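You operate a simulated robot arm through the tools that you are given. There is no shell and no other tool.

Carry out the task below with a simulated robot arm. There is one attempt and no reset: what you move stays moved.

Task
Brush the dust off the caps and run them under the static bar.
Fine: brush first, bar on for the pass, the red lamp ends dark; brush back in its pot, slide out again and bar off at the end. Set down upright: brush. What is to be rubbed or washed off counts as gone when no trace of it is left.

It is judged by the outcome, as a careful person would: the job done as asked, and still so three seconds after it is handed in. It fails if anything else is knocked over, pushed out of place, dropped, spilled or broken. A push-on lid holds only when it is set on centred and level and pressed home; a screw cap is set on level and turned clockwise until tight.

Robot
A 7-joint arm with a fingered hand, fixed in place. Base frame: the origin is on the floor under the middle of its stand, x ahead of it, y to its left, z up. Lengths are in mm, angles in degrees, forces in N, time in s.
With the tool pointing down near the work surface it reaches from about 280 to 700 mm from the base axis. Its first joint turns from -166.0 to 166.0 degrees. Payload 4 kg.
The tool frame sits at the grasp point between the pads (the TCP): z along the fingers, y along the line on which they close. The tips reach 26 mm beyond it. The gripper opens to 156 mm; its body begins 73 mm behind the TCP. The gripper is a hand of 4 fingers: y runs from the thumb to the fingers, the wrist lies at [0, 0, -239] in the tool frame, and closing takes about 1.5 s.
Orientation is told as [roll, pitch, yaw] about the base's x, y, z axes, in that order, counted from this pose: with the fingers straight down and closing along the base's y, the tool's x points along the base's -x, its y along +y and its z along -z.

Tools
- The arm moves only by the tool drive_tool. Its argument "increments" is a list of rows, each an object of numbers (a shift or turn left out is 0, a gripper value left out holds the last): "dx", "dy", "dz": the shift along the tool's x, y, z in mm; "rx", "ry", "rz": the turn, a rotation vector about the tool's x, y, z in degrees. In form: [{"dx": .., "dy": .., "dz": .., "rx": .., "ry": .., "rz": ..}, ...]. A call has 1 to 20 rows; each row shifts and turns the commanded pose from where the row before left it, along the tool's axes as they then stand. "claw" is the opening, from 0 (shut) to 1 (fully open), set as the call begins (left out, the last holds). Each row takes 0.2 s and may step no farther than 50 mm and 8.6 degrees from the row before; otherwise, or with a gripper value out of range, the whole call is refused. Where a pose cannot be reached the arm comes as near as it can. A force on the tool above 40 N (or 10 N above the force at the start of the call, whichever is more), or a blocked arm, ends the call early, and 0.2 s more pass. Each finger travels about 72 mm/s and halts on what it meets, pressing with about 26 N; the grip force reading is that of the motor and also rises with nothing between the fingers. The clock runs only during rows and for 0.2 s after the last one: add rows that do not move to give the fingers time. The reply holds the time, the measured pose of the TCP, the force on the tool along the base axes, the opening and the grip force, in the units named above and with some noise, with the torque about the TCP (base axes, N m) and any sound that the robot's microphone picked up, and new pictures: "pictures" is both (left out), scene, wrist or none.
- Cameras (640 x 400 px; columns grow to the right, rows downward): "scene" is fixed at [399.9, 650.2, 1560.5]; the picture's right is [-0.98, 0.18, 0.00], its down [0.08, 0.47, -0.88] and it looks along [-0.16, -0.86, -0.48] (base axes); focal length 315 px, centre (320, 200). "wrist" rides on the gripper at [58, -58, -91] in the tool frame; the picture's right is [0.71, 0.71, 0.00], its down [-0.53, 0.53, -0.67] and it looks along [-0.47, 0.47, 0.74] (tool axes); focal length 265 px, centre (320, 200). There is no depth. A picture from a camera that has moved, and an enlarged one, comes with that camera's place and axes in the base frame and with its lens.
- set_fingers(finger1, finger2, finger3, thumb_bend): sets how far each is bent, from 0 (flat) to 1 (curled in); at 0.3 the hand is open as for a grip, at 0.7 the pads meet at the TCP. One left out holds its place. A second passes; each finger stops where it meets its share of the squeeze, and holds until it gets a number again. A gripper value or a shape takes the hand back. It gives what a move gives, with no picture; readings hold the bend of each and the force on the fingers (four entries, about 0 where the hand has none), thumb and palm.
- hand_shape(shape): the hand has 4 fingers and takes this shape, open, in about a second: jaw (thumb against the fingers, like two jaws); tri (thumb and two fingers); tip (a fingertip pinch); poke (one finger out to press); point (the index stretched); flat (the hand flat); cup (the hand cupped); fist (a fist). The gripper value then closes the fingers along that shape, each until it touches; the sizes above hold for jaw. It gives what a move gives, with no picture.
- zoom(camera, box): a new picture of the part [left, top, right, bottom] of that camera's present view, enlarged. It takes no simulated time.
- hand_in(): hands the job in; it is judged then, once.

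Places have to be worked out from the pictures, the camera data and where the tool is seen. Open the gripper and draw the arm clear of the work before you hand the job in, unless the task says otherwise.

The tools are called after "Call:" as name(argument=value, ...) on one line, values as JSON. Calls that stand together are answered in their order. drive_tool: Moves the arm, as the interface text tells. Its arguments: {"type":"object","properties":{"increments":{"type":"array","items":{"type":"object","properties":{"dx":{"type":"number"},"dy":{"type":"number"},"dz":{"type":"number"},"rx":{"type":"number"},"ry":{"type":"number"},"rz":{"type":"number"}}}},"claw":{"type":"number"},"pictures":{"type":"string","enum":["both","scene","wrist","none"]}},"required":["increments"]} The other tools are called the same way: hand_shape (shape) gives the hand a shape; set_fingers (finger1, finger2, finger3, thumb_bend) moves the fingers one by one; zoom (camera, box) takes an enlarged picture of a part of a camera's view; hand_in () hands the job in.

At the start:

```text
time: 0.0
tool_pos: [129.4, -308.9, 1253.0]
ee_rot: [0.1, 0.1, -0.1]
force: [-0.6, -0.2, -0.1]
ft_torque: [0.01, -0.02, -0.01]
opening: 156.1
grasp_force: 0.1
shape: jaw
bend: [0.3, 0.3, 0.3, 0.3]
finger forces: [0.0, 0.0, 0.1, 0.0, 0.0, 0.1]
```

scene: 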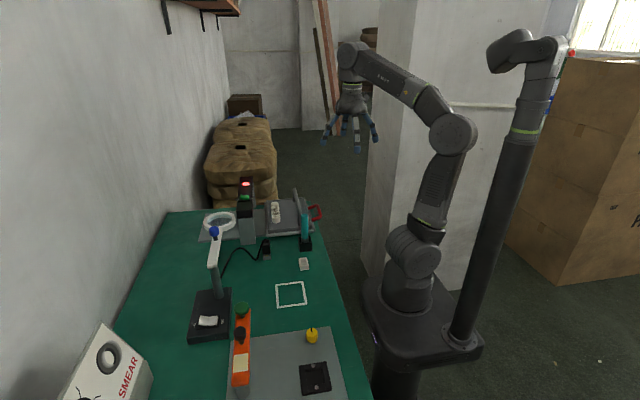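
wrist: 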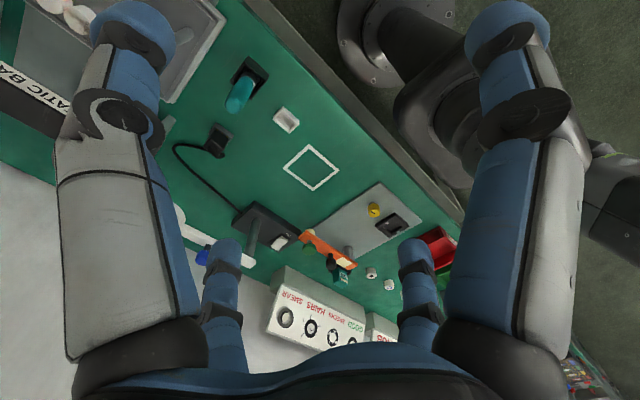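

I see a green bench with a static bar station, a brush in a pot, a slide, and other stuff. I'll zoom in on several parts before moving.

Call:
zoom(camera="scene", box=[180, 160, 340, 260])

Call:
zoom(camera="scene", box=[160, 270, 368, 400])

Call:
zoom(camera="wrist", box=[140, 0, 460, 200])

Call:
zoom(camera="wrist", box=[220, 180, 476, 340])

Call:
zoom(camera="wrist", box=[0, 0, 240, 150])

```text
4.00 times, centred on (260, 210) of scene
camera zoom: at [399.9, 650.2, 1560.5], right [-0.98, 0.18, 0.0], down [0.08, 0.47, -0.88], along [-0.16, -0.86, -0.48], focal length 1260 px, centre (560, 160)
```

zoom: 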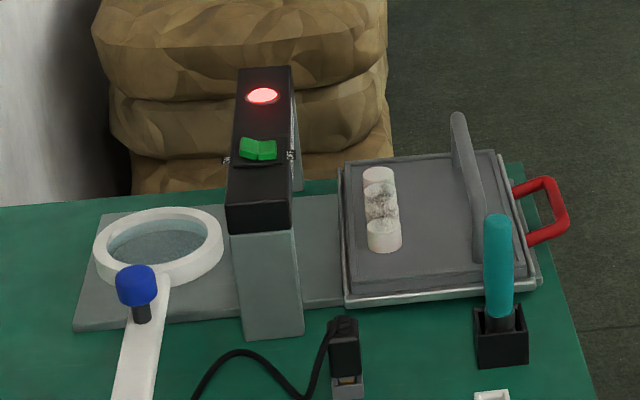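

```text
3.08 times, centred on (264, 335) of scene
camera zoom: at [399.9, 650.2, 1560.5], right [-0.98, 0.18, 0.0], down [0.08, 0.47, -0.88], along [-0.16, -0.86, -0.48], focal length 970 px, centre (492, -215)
```

zoom: 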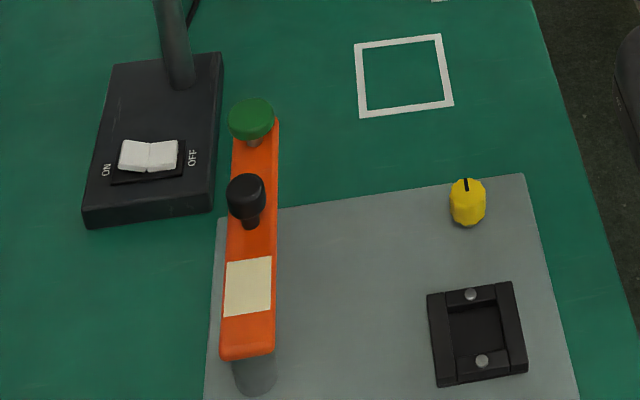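

```text
2.00 times, centred on (300, 100) of wrist
camera zoom: at [70.4, -366.8, 1345.1], right [-0.71, 0.71, 0.0], down [0.53, 0.53, 0.67], along [0.47, 0.47, -0.74], focal length 531 px, centre (360, 400)
```

zoom: 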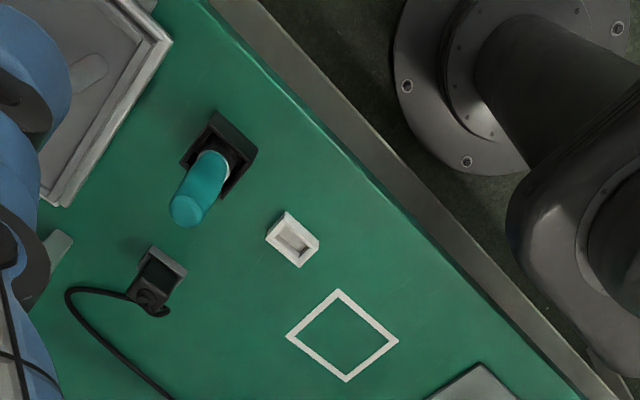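

```text
2.50 times, centred on (348, 260) of wrist
camera zoom: at [70.4, -366.8, 1345.1], right [-0.71, 0.71, 0.0], down [0.53, 0.53, 0.67], along [0.47, 0.47, -0.74], focal length 664 px, centre (250, 50)
```

zoom: 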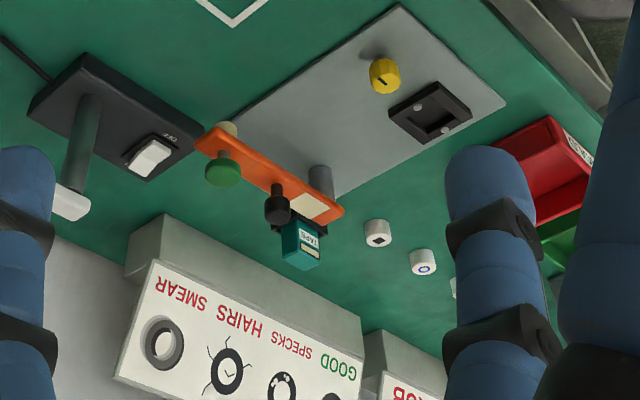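

```text
2.67 times, centred on (120, 75) of wrist
camera zoom: at [70.4, -366.8, 1345.1], right [-0.71, 0.71, 0.0], down [0.53, 0.53, 0.67], along [0.47, 0.47, -0.74], focal length 708 px, centre (853, 533)
```

zoom: 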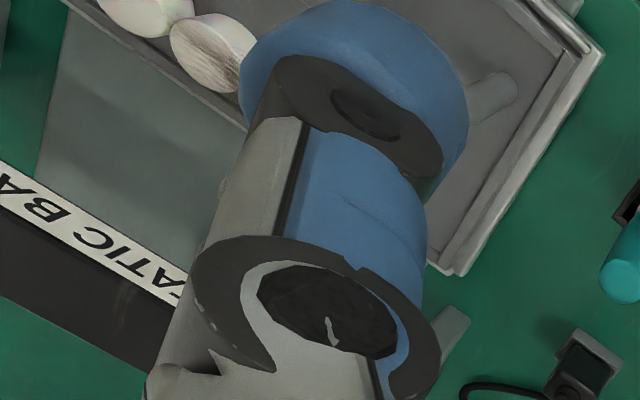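

The bench top is about z≈798. The brush stands near (281,-343) with its top at about 948, the slide tray sits around x 226–430, y -690–-440, and the gate is near x≈505. I'll move above the slide and yaw -90 for a closer wrist view.

Call:
drive_tool(increments=[{"dx": -34, "dy": -18.2, "dz": 30.6}, {"dx": -34, "dy": -18.2, "dz": 30.6}, {"dx": -34, "dy": -18.2, "dz": 30.6}, {"dx": -34, "dy": -18.2, "dz": 30.6}, {"dx": -34, "dy": -18.2, "dz": 30.6}, {"rz": 8.18}, {"rz": 8.18}, {"rz": 8.18}, {"rz": 8.18}, {"rz": 8.18}, {"rz": 8.18}, {"rz": 8.18}, {"rz": 8.18}, {"rz": 8.18}, {"rz": 8.18}, {"rz": 8.2}, {}], pictures="both")

```text
time: 3.6
tool_pos: [299.7, -401.5, 1100.6]
ee_rot: [0.0, -0.2, -90.2]
force: [0.5, 0.1, 0.5]
ft_torque: [0.0, 0.01, -0.02]
opening: 155.8
grasp_force: 0.0
shape: jaw
bend: [0.3, 0.3, 0.3, 0.3]
finger forces: [0.0, 0.1, 0.0, 0.0, 0.1, 0.1]
camera wrist: at [241.3, -342.7, 1191.9], right [0.71, 0.71, 0.0], down [0.52, -0.53, 0.67], along [0.47, -0.47, -0.74], focal length 265 px, centre (320, 200)
```

scene: 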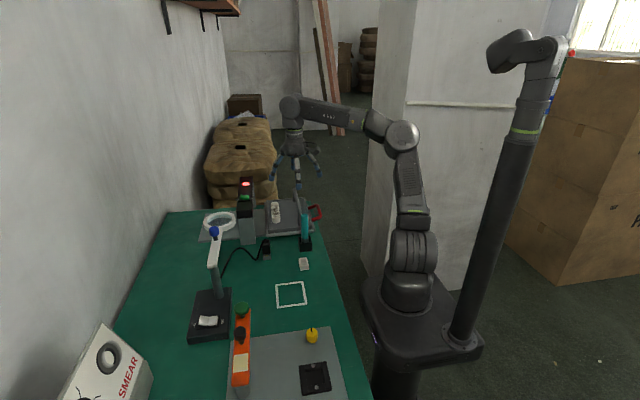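
wrist: 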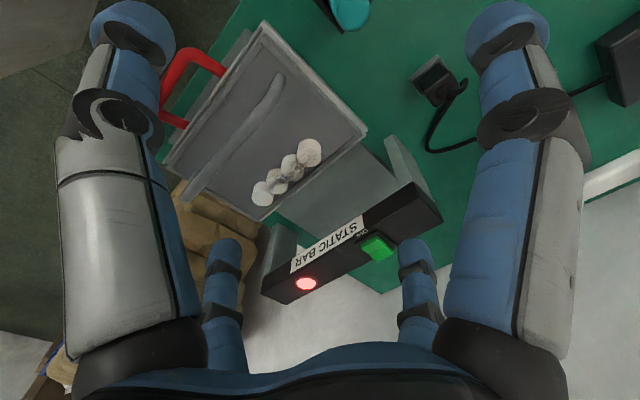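

The wrist view now shows the tray, the caps and the gate clearly, so I'll enlarge each of them.

Call:
zoom(camera="wrist", box=[150, 10, 390, 160])

Call:
zoom(camera="wrist", box=[240, 120, 464, 260])

Call:
zoom(camera="wrist", box=[230, 125, 342, 195])

Call:
zoom(camera="wrist", box=[250, 190, 410, 310])

```text
2.67 times, centred on (270, 85) of wrist
camera zoom: at [241.3, -342.7, 1191.9], right [0.71, 0.71, 0.0], down [0.52, -0.53, 0.67], along [0.47, -0.47, -0.74], focal length 708 px, centre (453, 507)
```

zoom: 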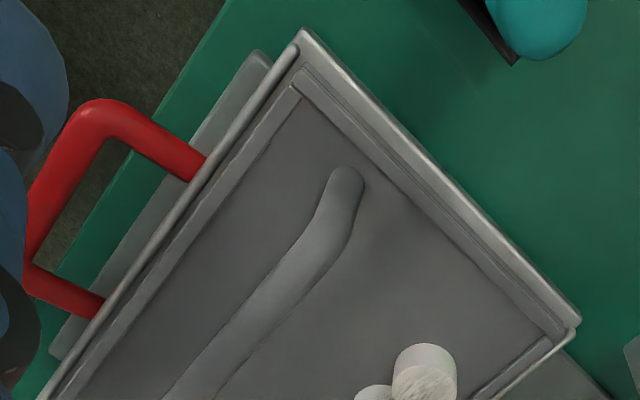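

```text
2.86 times, centred on (352, 190) of wrist
camera zoom: at [241.3, -342.7, 1191.9], right [0.71, 0.71, 0.0], down [0.52, -0.53, 0.67], along [0.47, -0.47, -0.74], focal length 758 px, centre (229, 229)
```

zoom: 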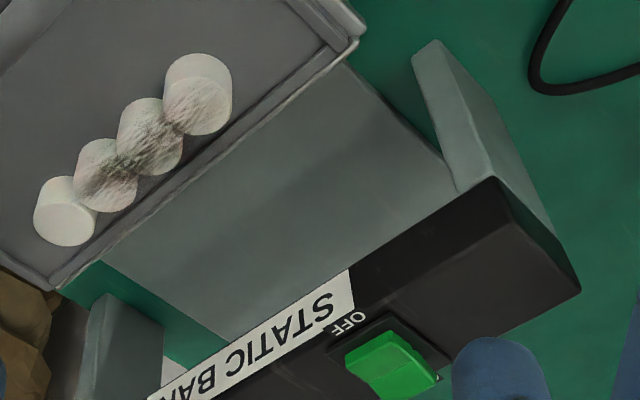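

```text
5.71 times, centred on (286, 160) of wrist
camera zoom: at [241.3, -342.7, 1191.9], right [0.71, 0.71, 0.0], down [0.52, -0.53, 0.67], along [0.47, -0.47, -0.74], focal length 1517 px, centre (514, 429)
```

zoom: 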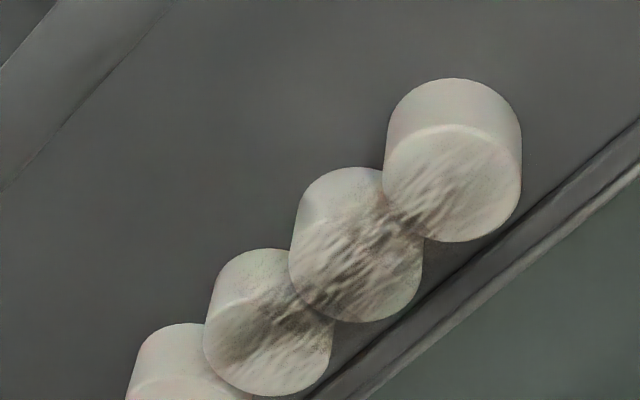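

```text
3.33 times, centred on (330, 250) of wrist
camera zoom: at [241.3, -342.7, 1191.9], right [0.71, 0.71, 0.0], down [0.52, -0.53, 0.67], along [0.47, -0.47, -0.74], focal length 885 px, centre (287, 33)
```

zoom: 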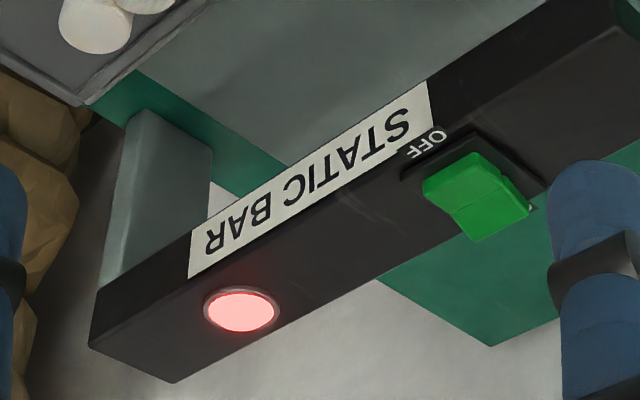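

The four dusty caps stand at x≈382, y≈-507 to -620, with their tops at z≈855. The rocker switch is near (496,-468,983), with OFF on the robot side. Next I'll centre over the brush to get its position more precisely.

Call:
drive_tool(increments=[{"dx": 29.2, "dy": -9.3, "dz": 10}, {"dx": 29.3, "dy": -9.4, "dz": 10}, {}], pictures="wrist")

Call:
zoom(camera="wrist", box=[180, 0, 460, 175])

```text
time: 4.4
tool_pos: [281.9, -342.4, 1082.7]
ee_rot: [0.0, 0.0, -90.0]
force: [-0.8, -1.1, -0.4]
ft_torque: [-0.02, 0.01, 0.02]
opening: 155.8
grasp_force: 0.1
shape: jaw
bend: [0.3, 0.3, 0.3, 0.3]
finger forces: [0.0, 0.0, 0.0, 0.1, 0.0, 0.0]
camera wrist: at [222.6, -284.2, 1173.8], right [0.71, 0.71, 0.0], down [0.53, -0.53, 0.67], along [0.47, -0.47, -0.74], focal length 265 px, centre (320, 200)
```

wrist: 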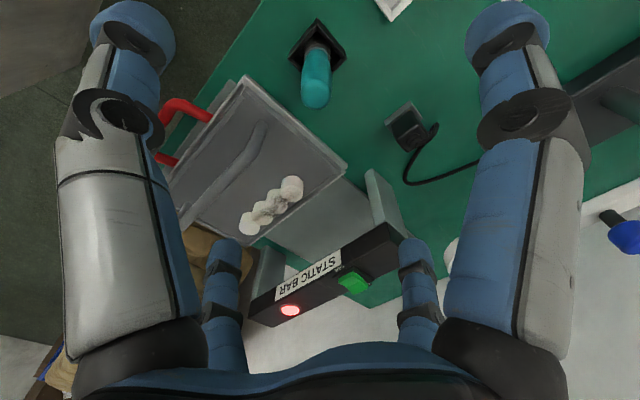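

```text
2.29 times, centred on (320, 88) of wrist
camera zoom: at [222.6, -284.2, 1173.8], right [0.71, 0.71, 0.0], down [0.53, -0.53, 0.67], along [0.47, -0.47, -0.74], focal length 607 px, centre (320, 457)
```

zoom: 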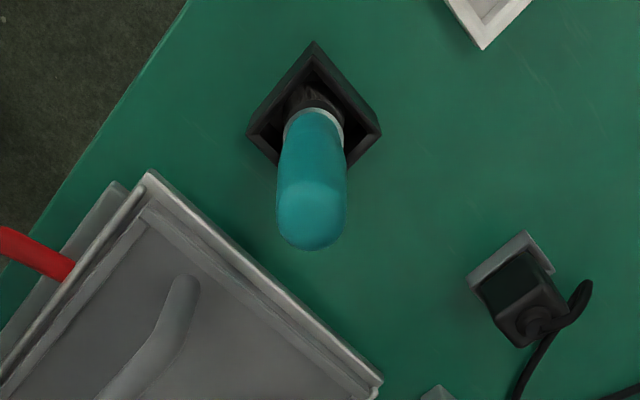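

The brush looks vertical at about (280,-345) with its top near z≈950. I'll drop to just above it to check the alignment.

Call:
drive_tool(increments=[{"dx": -1.5, "dy": -0.9, "dz": 40}, {"dx": -1.1, "dy": -1, "dz": 40}, {}], pictures="both")

Call:
zoom(camera="wrist", box=[200, 40, 440, 190])

Call:
zoom(camera="scene", box=[240, 150, 368, 260])

```text
time: 5.2
tool_pos: [276.6, -346.3, 1001.3]
ee_rot: [0.1, 0.0, -90.0]
force: [-0.1, 0.0, 0.8]
ft_torque: [0.0, -0.01, 0.01]
opening: 156.0
grasp_force: 0.1
shape: jaw
bend: [0.3, 0.3, 0.3, 0.3]
finger forces: [0.0, 0.1, 0.0, 0.0, 0.1, 0.0]
camera wrist: at [217.7, -287.7, 1092.6], right [0.71, 0.71, 0.0], down [0.53, -0.53, 0.67], along [0.47, -0.47, -0.74], focal length 265 px, centre (320, 200)
```

scene: 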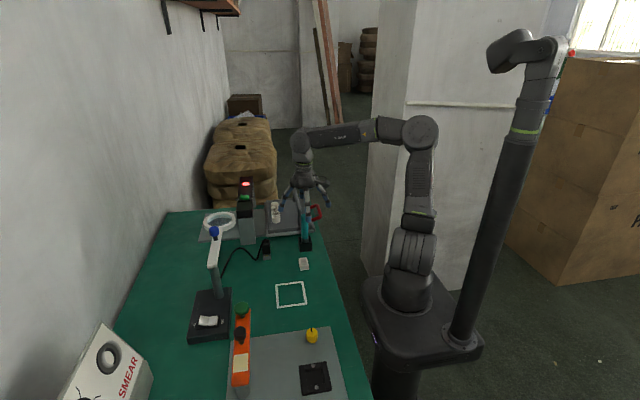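
wrist: 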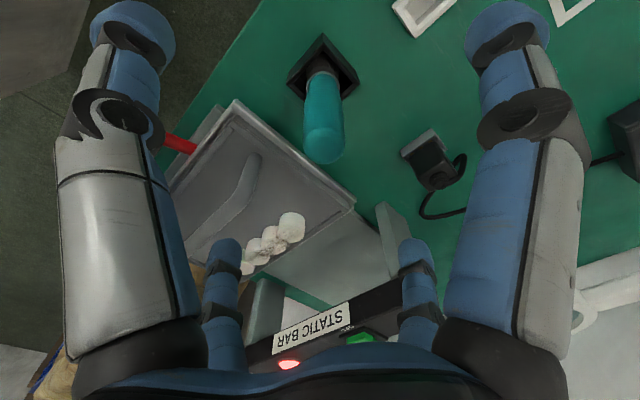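

```text
2.67 times, centred on (320, 115) of wrist
camera zoom: at [217.7, -287.7, 1092.6], right [0.71, 0.71, 0.0], down [0.53, -0.53, 0.67], along [0.47, -0.47, -0.74], focal length 708 px, centre (320, 427)
```

zoom: 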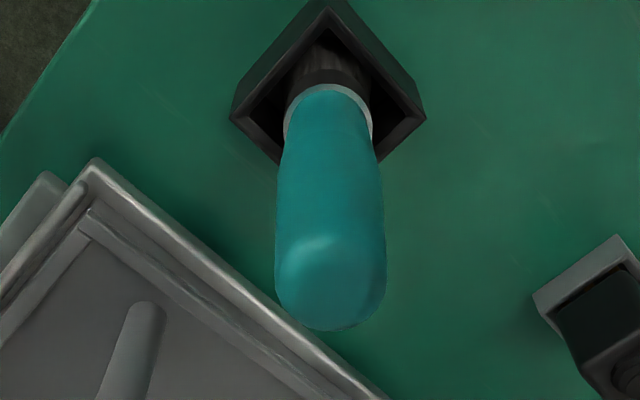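

```text
3.64 times, centred on (304, 205) of scene
camera zoom: at [399.9, 650.2, 1560.5], right [-0.98, 0.18, 0.0], down [0.08, 0.47, -0.88], along [-0.16, -0.86, -0.48], focal length 1146 px, centre (378, 182)
```

zoom: 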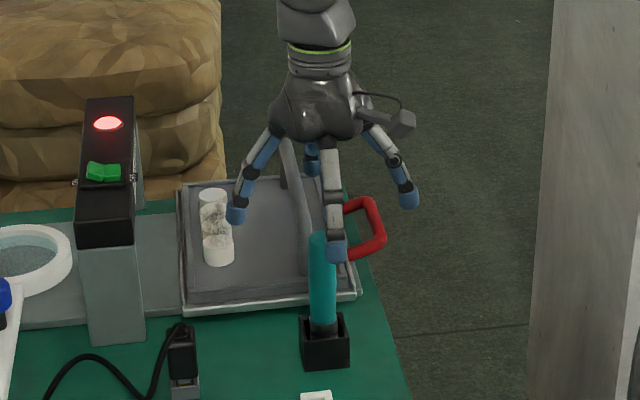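

The measured pose seems to carry a few mm of noise, so I'll take some still readings to judge it before gripping.

Call:
drive_tool(increments=[{}], pictures="none")

Call:
drive_tool(increments=[{}], pictures="none")

Call:
drive_tool(increments=[{}], pictures="none")

Call:
drive_tool(increments=[{}], pictures="wrist")

```text
time: 5.6
tool_pos: [277.0, -346.0, 1001.0]
ee_rot: [-0.1, 0.0, -90.1]
force: [-0.9, -0.4, -0.2]
ft_torque: [-0.01, -0.02, -0.01]
opening: 156.1
grasp_force: 0.0
shape: jaw
bend: [0.3, 0.3, 0.3, 0.3]
finger forces: [0.1, 0.0, 0.0, 0.0, 0.0, 0.0]
```

```text
time: 6.0
tool_pos: [276.8, -344.2, 1002.4]
ee_rot: [0.0, 0.0, -90.1]
force: [-0.1, -0.8, 0.8]
ft_torque: [0.0, 0.01, -0.01]
opening: 156.0
grasp_force: 0.1
shape: jaw
bend: [0.3, 0.3, 0.3, 0.3]
finger forces: [0.0, 0.0, 0.0, 0.0, 0.1, 0.1]
```

```text
time: 6.4
tool_pos: [275.9, -344.8, 1001.1]
ee_rot: [-0.1, 0.0, -90.1]
force: [0.2, 0.6, -0.2]
ft_torque: [-0.05, -0.03, 0.0]
opening: 156.1
grasp_force: 0.1
shape: jaw
bend: [0.3, 0.3, 0.3, 0.3]
finger forces: [0.1, 0.1, 0.0, 0.1, 0.1, 0.0]
```

```text
time: 6.8
tool_pos: [276.0, -344.3, 1001.0]
ee_rot: [-0.1, 0.0, -90.1]
force: [-0.2, 0.1, -0.7]
ft_torque: [0.0, 0.01, -0.01]
opening: 155.5
grasp_force: 0.1
shape: jaw
bend: [0.3, 0.3, 0.3, 0.3]
finger forces: [0.0, 0.0, 0.0, 0.0, 0.1, 0.0]
camera wrist: at [217.7, -287.8, 1093.0], right [0.71, 0.71, 0.0], down [0.53, -0.53, 0.67], along [0.47, -0.47, -0.74], focal length 265 px, centre (320, 200)
```

wrist: 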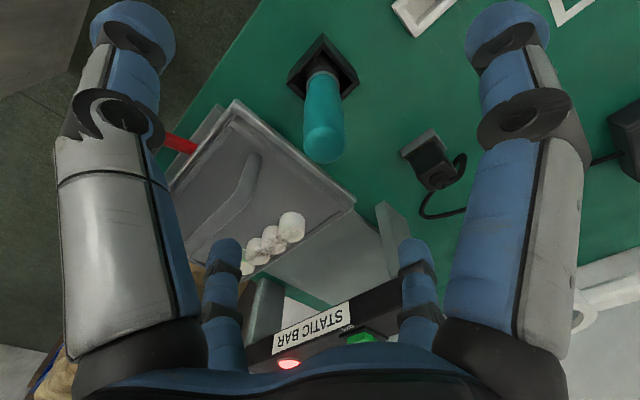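

Position noise is about ±1 mm, so the TCP is at about (276.4,-345,1001). The brush is 2–3 mm further in +x, so I'll shift that much and lower the hand around the handle.

Call:
drive_tool(increments=[{"dx": 0.5, "dy": 3}, {"dz": 30}, {"dz": 33}, {"dz": 33}, {}], pictures="both")

Call:
zoom(camera="scene", box=[260, 180, 356, 260])

```text
time: 8.0
tool_pos: [282.4, -343.8, 905.6]
ee_rot: [0.0, 0.1, -90.1]
force: [0.1, -0.1, -0.3]
ft_torque: [-0.04, 0.02, -0.02]
opening: 155.8
grasp_force: 0.0
shape: jaw
bend: [0.3, 0.3, 0.3, 0.3]
finger forces: [0.0, 0.1, 0.0, 0.0, 0.1, 0.0]
camera wrist: at [223.3, -286.9, 996.2], right [0.71, 0.71, 0.0], down [0.53, -0.53, 0.67], along [0.47, -0.47, -0.74], focal length 265 px, centre (320, 200)
```

scene: 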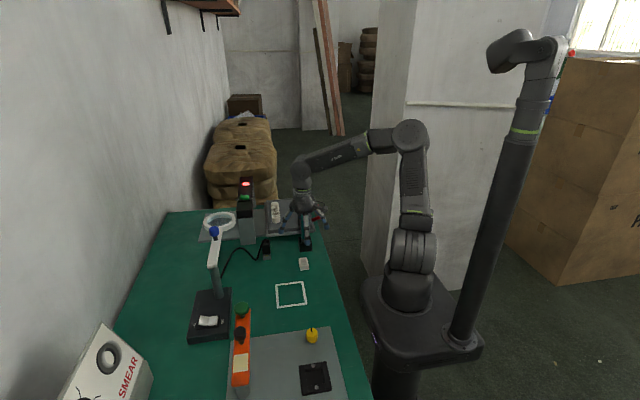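
wrist: 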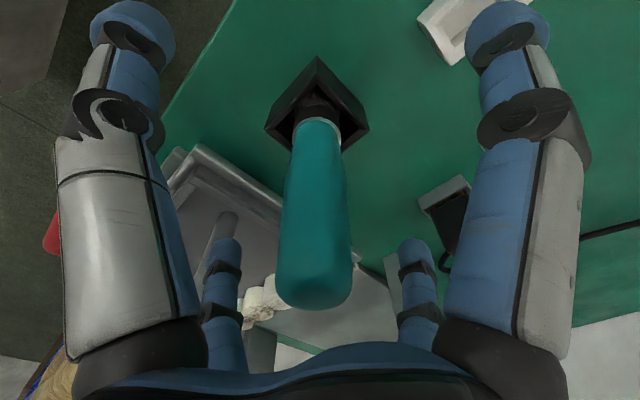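

```text
5.00 times, centred on (308, 220) of scene
camera zoom: at [399.9, 650.2, 1560.5], right [-0.98, 0.18, 0.0], down [0.08, 0.47, -0.88], along [-0.16, -0.86, -0.48], focal length 1576 px, centre (380, 100)
```

zoom: 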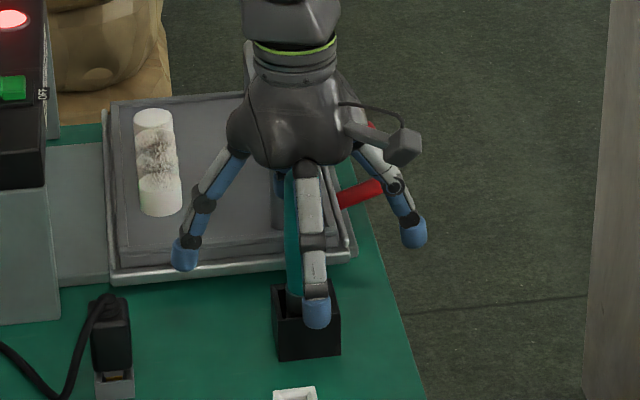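

The hand is around the handle and the brush is within a few mm of the centre. I'll close part way first to see how the fingers meet it.

Call:
drive_tool(increments=[{}, {}, {}, {}, {}], claw=0.35, pictures="both")

Call:
zoom(camera="scene", box=[260, 180, 356, 260])

```text
time: 9.2
tool_pos: [280.8, -345.3, 905.6]
ee_rot: [-0.1, -0.1, -90.1]
force: [-0.4, 0.7, -0.1]
ft_torque: [-0.05, -0.02, 0.0]
opening: 55.1
grasp_force: 0.1
shape: jaw
bend: [0.44, 0.44, 0.44, 0.7]
finger forces: [0.0, 0.1, 0.0, 0.1, 0.1, 0.0]
camera wrist: at [223.2, -286.9, 996.6], right [0.71, 0.71, 0.0], down [0.53, -0.53, 0.67], along [0.47, -0.47, -0.74], focal length 265 px, centre (320, 200)
```

scene: 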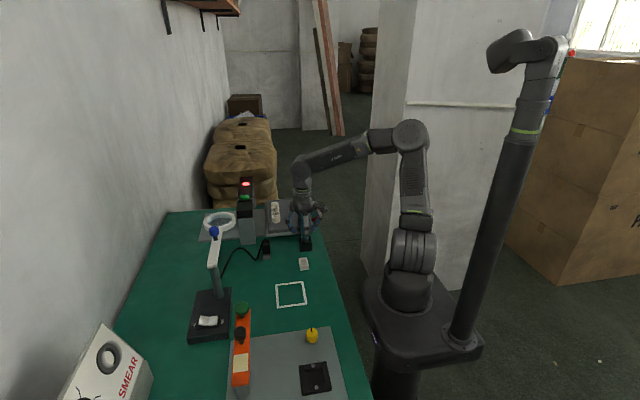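
wrist: 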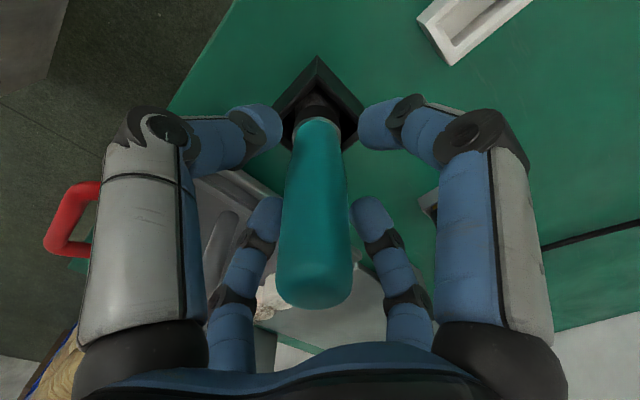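

```text
5.00 times, centred on (308, 220) of scene
camera zoom: at [399.9, 650.2, 1560.5], right [-0.98, 0.18, 0.0], down [0.08, 0.47, -0.88], along [-0.16, -0.86, -0.48], focal length 1576 px, centre (380, 100)
```

zoom: 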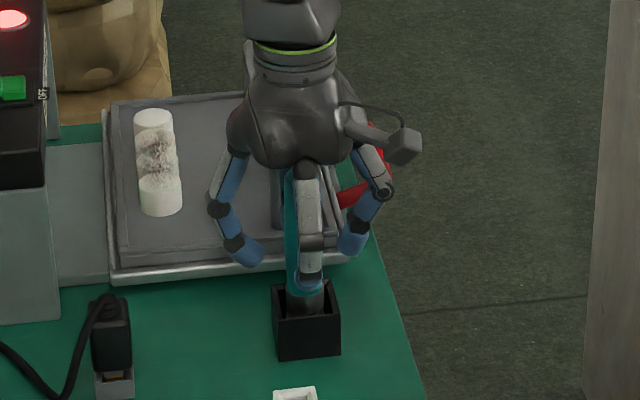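

The fingers are closing evenly around the handle, so I'll close fully on it.

Call:
drive_tool(increments=[{}, {}, {}, {}, {}, {}], claw=0.0, pictures="both")

Call:
zoom(camera="scene", box=[260, 180, 356, 260])

```text
time: 10.6
tool_pos: [282.3, -345.2, 904.8]
ee_rot: [0.0, -0.1, -90.1]
force: [0.4, -1.0, -0.3]
ft_torque: [0.01, -0.01, 0.03]
opening: 23.9
grasp_force: 26.0
shape: jaw
bend: [0.76, 0.76, 0.76, 0.7]
finger forces: [22.6, 23.1, 23.2, 0.1, 23.2, 0.1]
camera wrist: at [223.2, -286.9, 996.6], right [0.71, 0.71, 0.0], down [0.53, -0.53, 0.67], along [0.47, -0.47, -0.74], focal length 265 px, centre (320, 200)
```

scene: 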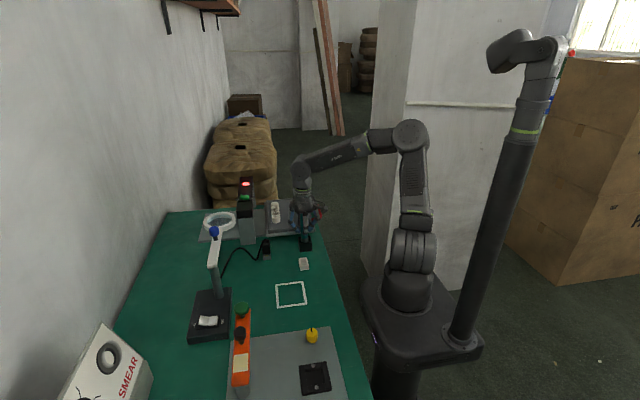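
wrist: 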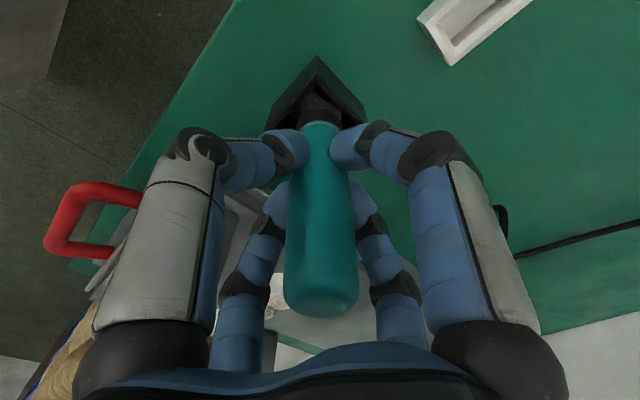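

```text
5.00 times, centred on (308, 220) of scene
camera zoom: at [399.9, 650.2, 1560.5], right [-0.98, 0.18, 0.0], down [0.08, 0.47, -0.88], along [-0.16, -0.86, -0.48], focal length 1576 px, centre (380, 100)
```

zoom: 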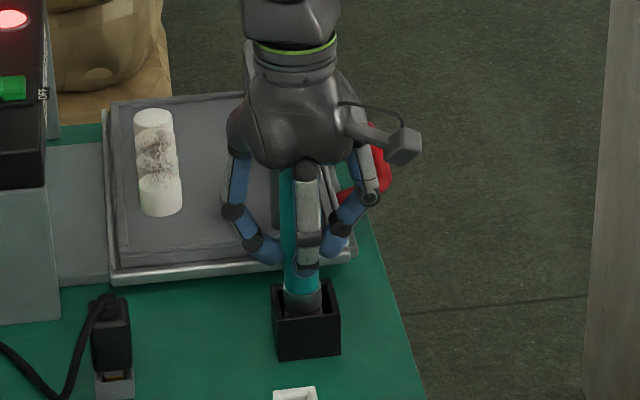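

I have a firm grip, about 23 N per finger on a roughly 24 mm handle. Now I'll lift the brush straight out of the pot.

Call:
drive_tool(increments=[{"dz": -15}, {"dz": -25}, {"dz": -30}, {"dz": -30}, {"dz": -30}, {}], pictures="both")

Call:
zoom(camera="scene", box=[260, 160, 356, 260])

Call:
zoom(camera="wrist", box=[220, 30, 420, 155])

```text
time: 12.0
tool_pos: [281.5, -344.3, 1034.2]
ee_rot: [-0.1, 0.0, -90.1]
force: [-0.2, -0.3, -0.9]
ft_torque: [0.0, 0.01, -0.02]
opening: 23.9
grasp_force: 26.0
shape: jaw
bend: [0.76, 0.76, 0.76, 0.7]
finger forces: [22.7, 23.3, 23.6, 0.0, 23.1, 0.0]
camera wrist: at [223.7, -286.3, 1125.5], right [0.71, 0.71, 0.0], down [0.53, -0.53, 0.67], along [0.47, -0.47, -0.74], focal length 265 px, centre (320, 200)
```

scene: 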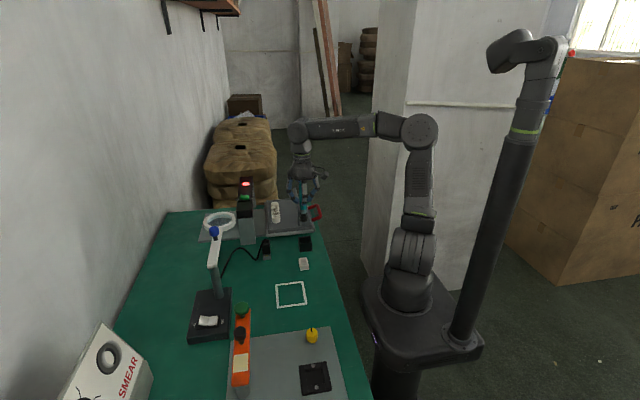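
wrist: 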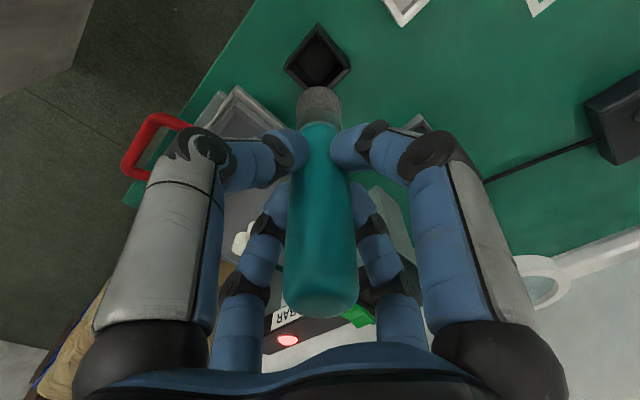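

```text
4.00 times, centred on (308, 210) of scene
camera zoom: at [399.9, 650.2, 1560.5], right [-0.98, 0.18, 0.0], down [0.08, 0.47, -0.88], along [-0.16, -0.86, -0.48], focal length 1260 px, centre (368, 160)
```

zoom: 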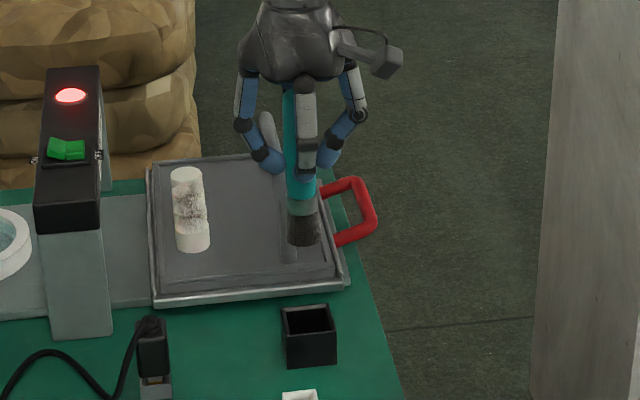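

```text
3.20 times, centred on (320, 92) of wrist
camera zoom: at [223.7, -286.3, 1125.5], right [0.71, 0.71, 0.0], down [0.53, -0.53, 0.67], along [0.47, -0.47, -0.74], focal length 849 px, centre (320, 544)
```

zoom: 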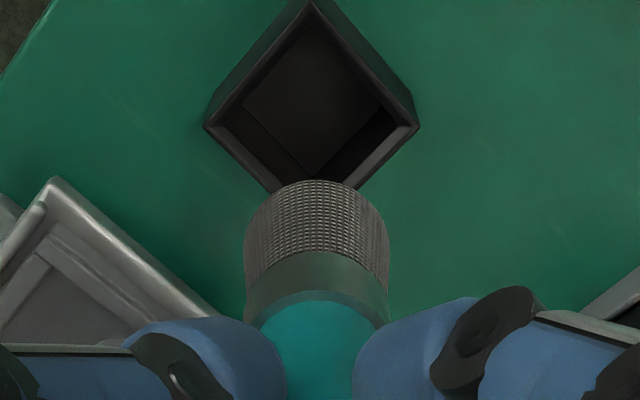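

The brush is a round tuft, with the bristle tips about 105 mm below the TCP. I'll carry it at height to above the nearest cap, around (382,-507), and look again.

Call:
drive_tool(increments=[{"dx": -40.5, "dy": 25}, {"dx": -40.5, "dy": 25}, {"dx": -40.5, "dy": 25}, {"dx": -40.5, "dy": 25}, {}, {}], pictures="both")

Call:
zoom(camera="wrist", box=[220, 20, 420, 145])

Call:
zoom(camera="scene", box=[228, 150, 324, 210])

```text
time: 13.4
tool_pos: [382.0, -506.9, 1033.0]
ee_rot: [-0.1, 0.0, -90.0]
force: [-0.6, 0.5, -1.0]
ft_torque: [0.01, -0.02, 0.01]
opening: 23.5
grasp_force: 26.1
shape: jaw
bend: [0.76, 0.76, 0.76, 0.7]
finger forces: [22.4, 23.1, 23.4, 0.0, 22.9, 0.0]
camera wrist: at [323.5, -449.9, 1124.8], right [0.71, 0.71, 0.0], down [0.53, -0.53, 0.67], along [0.47, -0.47, -0.74], focal length 265 px, centre (320, 200)
```

scene: 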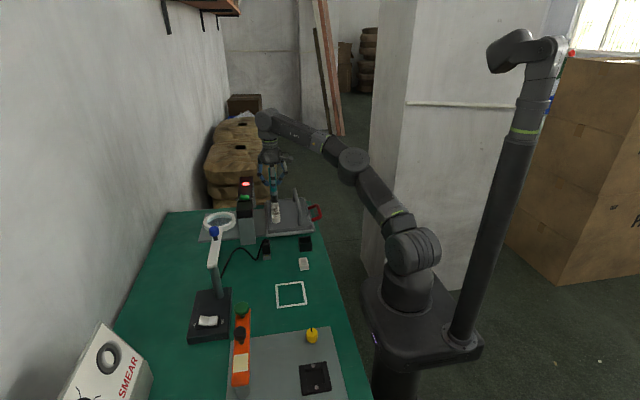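
wrist: 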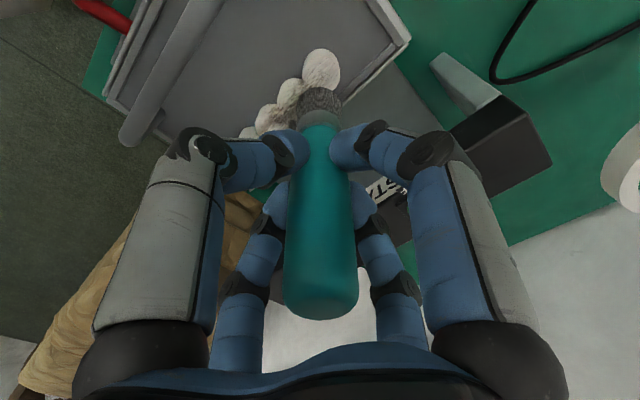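

```text
3.20 times, centred on (320, 82) of wrist
camera zoom: at [323.5, -449.9, 1124.8], right [0.71, 0.71, 0.0], down [0.53, -0.53, 0.67], along [0.47, -0.47, -0.74], focal length 849 px, centre (320, 576)
```

zoom: 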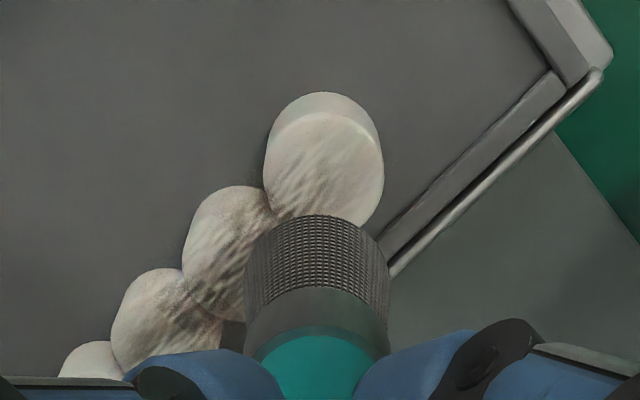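

```text
6.67 times, centred on (276, 180) of scene
camera zoom: at [399.9, 650.2, 1560.5], right [-0.98, 0.18, 0.0], down [0.08, 0.47, -0.88], along [-0.16, -0.86, -0.48], focal length 2101 px, centre (613, 333)
```

zoom: 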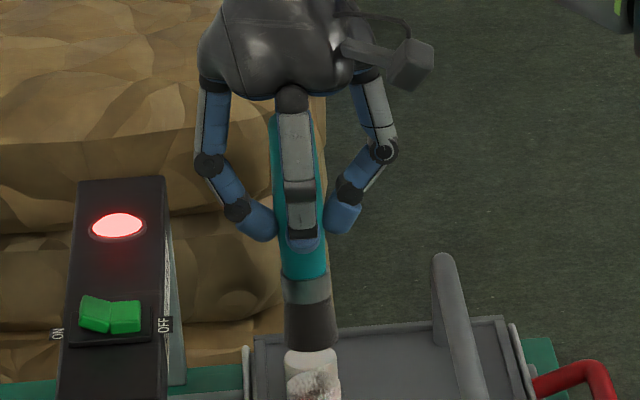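

ON is on the wall (+x) side of the rocker and OFF on the robot side. The brush is over cap 4, so I'll lower it to just above the cap top and then feel for contact.

Call:
drive_tool(increments=[{"dz": 25}, {"dz": 25}, {"dz": 16}, {}, {}], pictures="both")

Call:
zoom(camera="wrist", box=[220, 40, 420, 165])

Call:
zoom(camera="scene", box=[232, 180, 312, 230])

```text
time: 14.6
tool_pos: [382.3, -507.3, 969.2]
ee_rot: [0.0, -0.1, -90.0]
force: [0.4, -0.4, -0.7]
ft_torque: [0.02, 0.0, 0.04]
opening: 23.8
grasp_force: 25.4
shape: jaw
bend: [0.76, 0.76, 0.76, 0.7]
finger forces: [22.4, 23.2, 23.4, 0.0, 22.6, 0.0]
camera wrist: at [323.9, -449.8, 1060.2], right [0.71, 0.71, 0.0], down [0.53, -0.53, 0.67], along [0.47, -0.47, -0.74], focal length 265 px, centre (320, 200)
```

scene: 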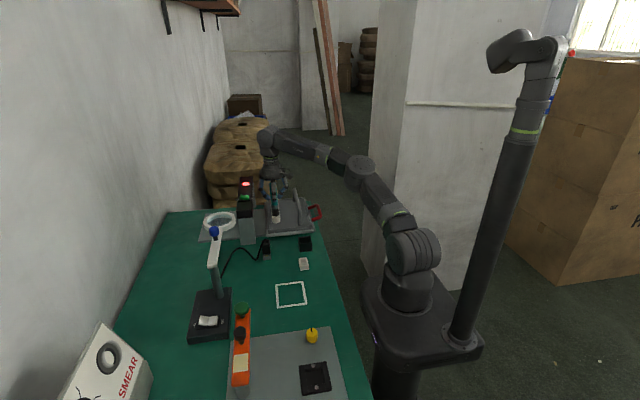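
wrist: 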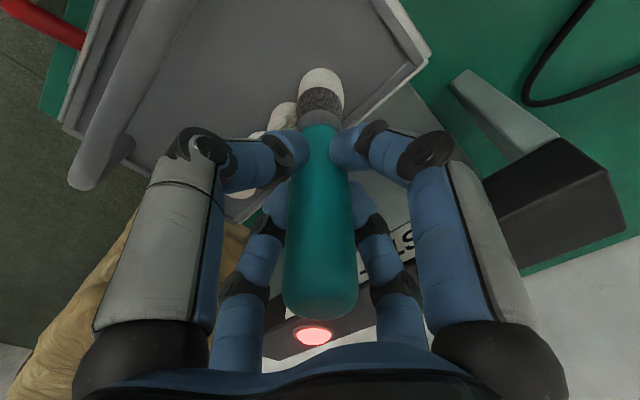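

```text
3.20 times, centred on (320, 102) of wrist
camera zoom: at [323.9, -449.8, 1060.2], right [0.71, 0.71, 0.0], down [0.53, -0.53, 0.67], along [0.47, -0.47, -0.74], focal length 849 px, centre (320, 512)
```

zoom: 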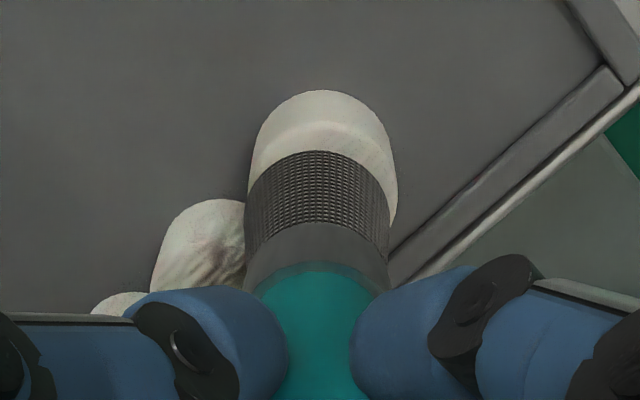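

```text
8.00 times, centred on (272, 205) of scene
camera zoom: at [399.9, 650.2, 1560.5], right [-0.98, 0.18, 0.0], down [0.08, 0.47, -0.88], along [-0.16, -0.86, -0.48], focal length 2521 px, centre (704, 160)
```

zoom: 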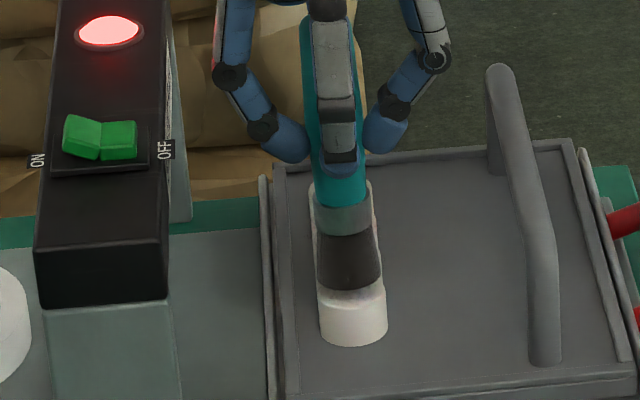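

The tuft is a few mm above cap 4. I'll step down gently and watch the force.

Call:
drive_tool(increments=[{"dz": 2}, {"dz": 2}, {}], pictures="none")

Call:
drive_tool(increments=[{"dz": 1.5}, {}], pictures="none")

Call:
drive_tool(increments=[{"dz": 1.5}, {}], pictures="wrist")

Call:
zoom(camera="wrist", box=[220, 40, 420, 165])

Call:
zoom(camera="scene", box=[232, 180, 312, 230])

```text
time: 15.4
tool_pos: [382.5, -505.9, 965.5]
ee_rot: [0.1, 0.0, -90.2]
force: [0.7, 0.4, -0.7]
ft_torque: [0.0, 0.0, 0.0]
opening: 23.8
grasp_force: 25.8
shape: jaw
bend: [0.76, 0.76, 0.76, 0.7]
finger forces: [22.3, 23.2, 23.4, 0.0, 22.8, 0.0]
```

```text
time: 16.0
tool_pos: [382.0, -507.1, 963.9]
ee_rot: [0.0, 0.1, -90.1]
force: [0.4, -0.7, -1.0]
ft_torque: [0.0, 0.01, 0.01]
opening: 23.8
grasp_force: 25.8
shape: jaw
bend: [0.76, 0.76, 0.76, 0.7]
finger forces: [22.4, 23.2, 23.4, 0.1, 22.7, 0.0]
```

```text
time: 16.6
tool_pos: [381.2, -506.1, 962.7]
ee_rot: [0.0, 0.0, -90.1]
force: [-0.2, -0.8, -0.8]
ft_torque: [0.01, 0.02, 0.0]
opening: 23.7
grasp_force: 26.0
shape: jaw
bend: [0.76, 0.76, 0.76, 0.7]
finger forces: [22.4, 23.2, 23.4, 0.0, 22.6, 0.1]
camera wrist: at [322.7, -448.4, 1054.0], right [0.71, 0.71, 0.0], down [0.53, -0.53, 0.67], along [0.47, -0.47, -0.74], focal length 265 px, centre (320, 200)
```

wrist: 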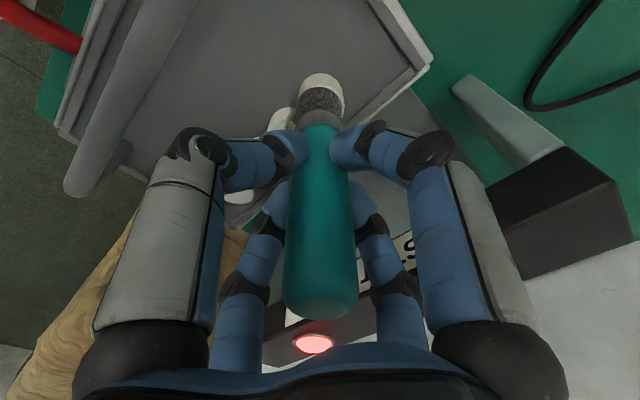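

```text
3.20 times, centred on (320, 102) of wrist
camera zoom: at [322.7, -448.4, 1054.0], right [0.71, 0.71, 0.0], down [0.53, -0.53, 0.67], along [0.47, -0.47, -0.74], focal length 849 px, centre (320, 512)
```

zoom: 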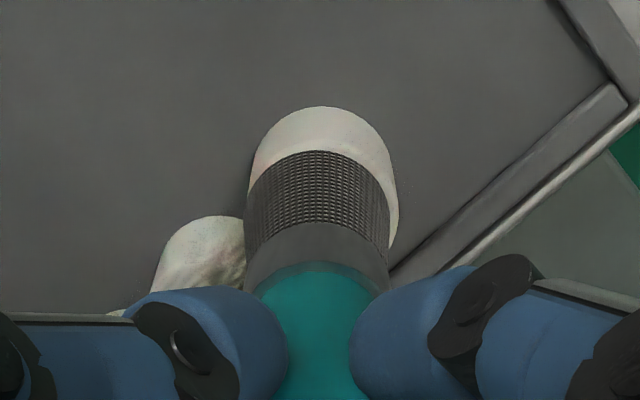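

```text
8.00 times, centred on (272, 205) of scene
camera zoom: at [399.9, 650.2, 1560.5], right [-0.98, 0.18, 0.0], down [0.08, 0.47, -0.88], along [-0.16, -0.86, -0.48], focal length 2521 px, centre (704, 160)
```

zoom: 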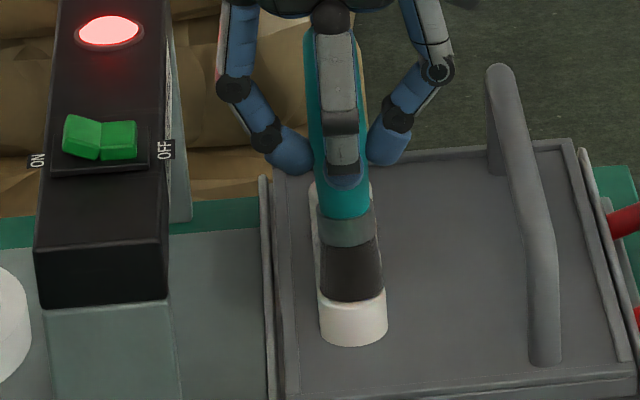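

There's no contact yet. From the rim geometry the tuft is still about 4–5 mm above the cap, so I'll keep stepping down.

Call:
drive_tool(increments=[{"dz": 1.5}, {"dz": 1.5}, {}], pictures="none")

Call:
drive_tool(increments=[{"dz": 1}, {}], pictures="none")

Call:
drive_tool(increments=[{"dz": 1}, {}], pictures="wrist")

Call:
zoom(camera="wrist", box=[220, 40, 420, 165])

Call:
zoom(camera="scene", box=[232, 180, 312, 230])

```text
time: 17.4
tool_pos: [383.1, -506.4, 958.9]
ee_rot: [-0.1, -0.2, -90.1]
force: [-1.4, 1.1, 4.9]
ft_torque: [0.02, -0.01, -0.01]
opening: 24.0
grasp_force: 26.1
shape: jaw
bend: [0.76, 0.76, 0.76, 0.7]
finger forces: [23.1, 23.5, 23.7, 0.0, 24.1, 0.1]
```

```text
time: 18.0
tool_pos: [382.1, -506.0, 958.6]
ee_rot: [0.0, 0.0, -90.1]
force: [-1.4, 1.6, 11.4]
ft_torque: [-0.01, 0.02, -0.02]
opening: 24.1
grasp_force: 25.8
shape: jaw
bend: [0.76, 0.76, 0.76, 0.7]
finger forces: [24.1, 24.5, 24.7, 0.0, 24.9, 0.0]
```

```text
time: 18.6
tool_pos: [381.6, -506.3, 959.4]
ee_rot: [0.0, -0.1, -90.1]
force: [0.0, 1.6, 24.9]
ft_torque: [-0.02, -0.01, -0.04]
opening: 24.6
grasp_force: 25.9
shape: jaw
bend: [0.76, 0.77, 0.76, 0.69]
finger forces: [26.2, 27.3, 26.7, 0.1, 27.0, 0.0]
camera wrist: at [322.9, -448.0, 1049.9], right [0.71, 0.71, 0.0], down [0.52, -0.52, 0.67], along [0.47, -0.47, -0.74], focal length 265 px, centre (320, 200)
```

wrist: 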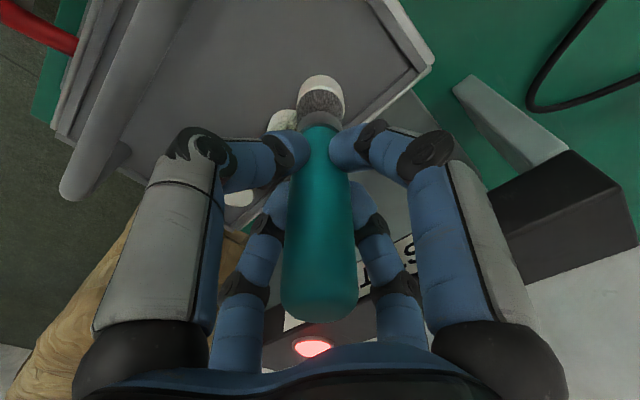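

```text
3.20 times, centred on (320, 102) of wrist
camera zoom: at [322.9, -448.0, 1049.9], right [0.71, 0.71, 0.0], down [0.52, -0.52, 0.67], along [0.47, -0.47, -0.74], focal length 849 px, centre (320, 512)
```

zoom: 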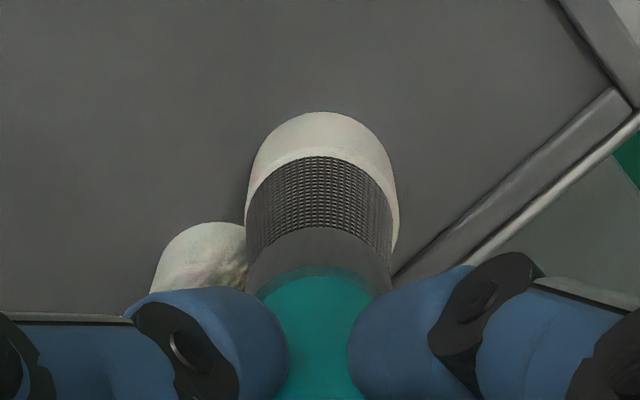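

```text
8.00 times, centred on (272, 205) of scene
camera zoom: at [399.9, 650.2, 1560.5], right [-0.98, 0.18, 0.0], down [0.08, 0.47, -0.88], along [-0.16, -0.86, -0.48], focal length 2521 px, centre (704, 160)
```

zoom: 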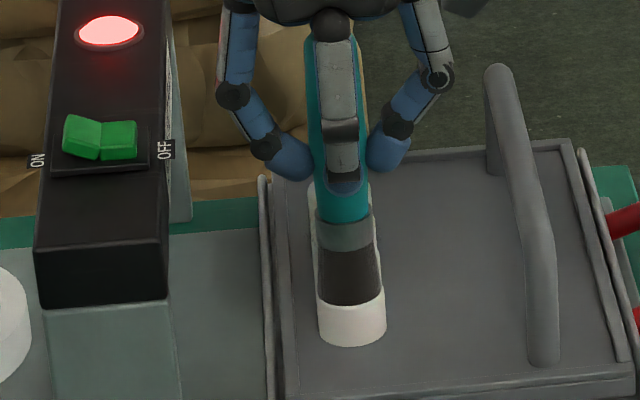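

That's rigid contact with about 25 N now, so I'll back off roughly 2 mm to leave a light press before sweeping.

Call:
drive_tool(increments=[{"dz": -1.5}, {}], pictures="none")

Call:
drive_tool(increments=[{"dz": -0.5}, {}], pictures="none")

```text
time: 19.2
tool_pos: [381.9, -505.9, 960.0]
ee_rot: [0.1, -0.1, -90.2]
force: [1.7, -2.9, 22.9]
ft_torque: [-0.06, -0.06, -0.03]
opening: 24.3
grasp_force: 26.2
shape: jaw
bend: [0.76, 0.77, 0.76, 0.69]
finger forces: [25.2, 27.8, 27.7, 0.1, 25.9, 0.0]
```

```text
time: 19.8
tool_pos: [382.2, -504.8, 957.3]
ee_rot: [0.1, 0.0, -90.1]
force: [1.5, -2.3, 21.5]
ft_torque: [-0.13, -0.08, 0.0]
opening: 24.4
grasp_force: 25.9
shape: jaw
bend: [0.76, 0.77, 0.76, 0.69]
finger forces: [25.1, 27.6, 27.9, 0.0, 26.1, 0.0]
```

Still about 21 N, so I'll keep backing off in small steps.

Call:
drive_tool(increments=[{"dz": -1}, {}, {}], pictures="none")

Call:
drive_tool(increments=[{"dz": -1}, {}, {}], pictures="wrist")

```text
time: 20.6
tool_pos: [381.1, -506.9, 958.1]
ee_rot: [-0.1, 0.0, -90.1]
force: [-0.3, 1.1, 9.7]
ft_torque: [-0.04, -0.03, -0.01]
opening: 24.1
grasp_force: 26.1
shape: jaw
bend: [0.76, 0.77, 0.76, 0.69]
finger forces: [25.7, 26.6, 26.4, 0.0, 26.0, 0.1]
```

```text
time: 21.4
tool_pos: [381.3, -505.7, 960.5]
ee_rot: [0.0, 0.0, -90.0]
force: [0.0, 0.6, -0.4]
ft_torque: [0.01, 0.03, 0.0]
opening: 24.3
grasp_force: 25.3
shape: jaw
bend: [0.76, 0.76, 0.76, 0.69]
finger forces: [25.1, 26.1, 25.9, 0.1, 25.3, 0.1]
camera wrist: at [322.8, -448.5, 1051.7], right [0.71, 0.71, 0.0], down [0.53, -0.53, 0.67], along [0.47, -0.47, -0.74], focal length 265 px, centre (320, 200)
```

wrist: 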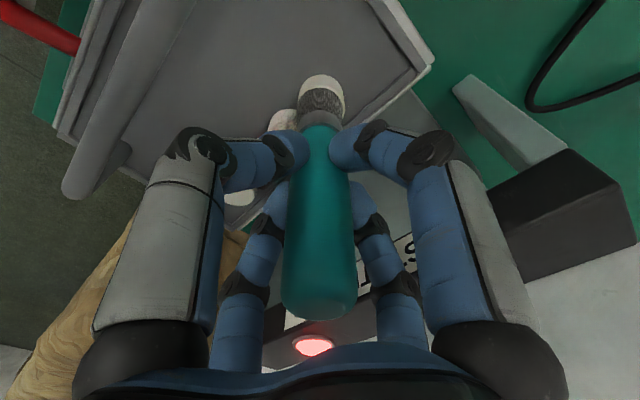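

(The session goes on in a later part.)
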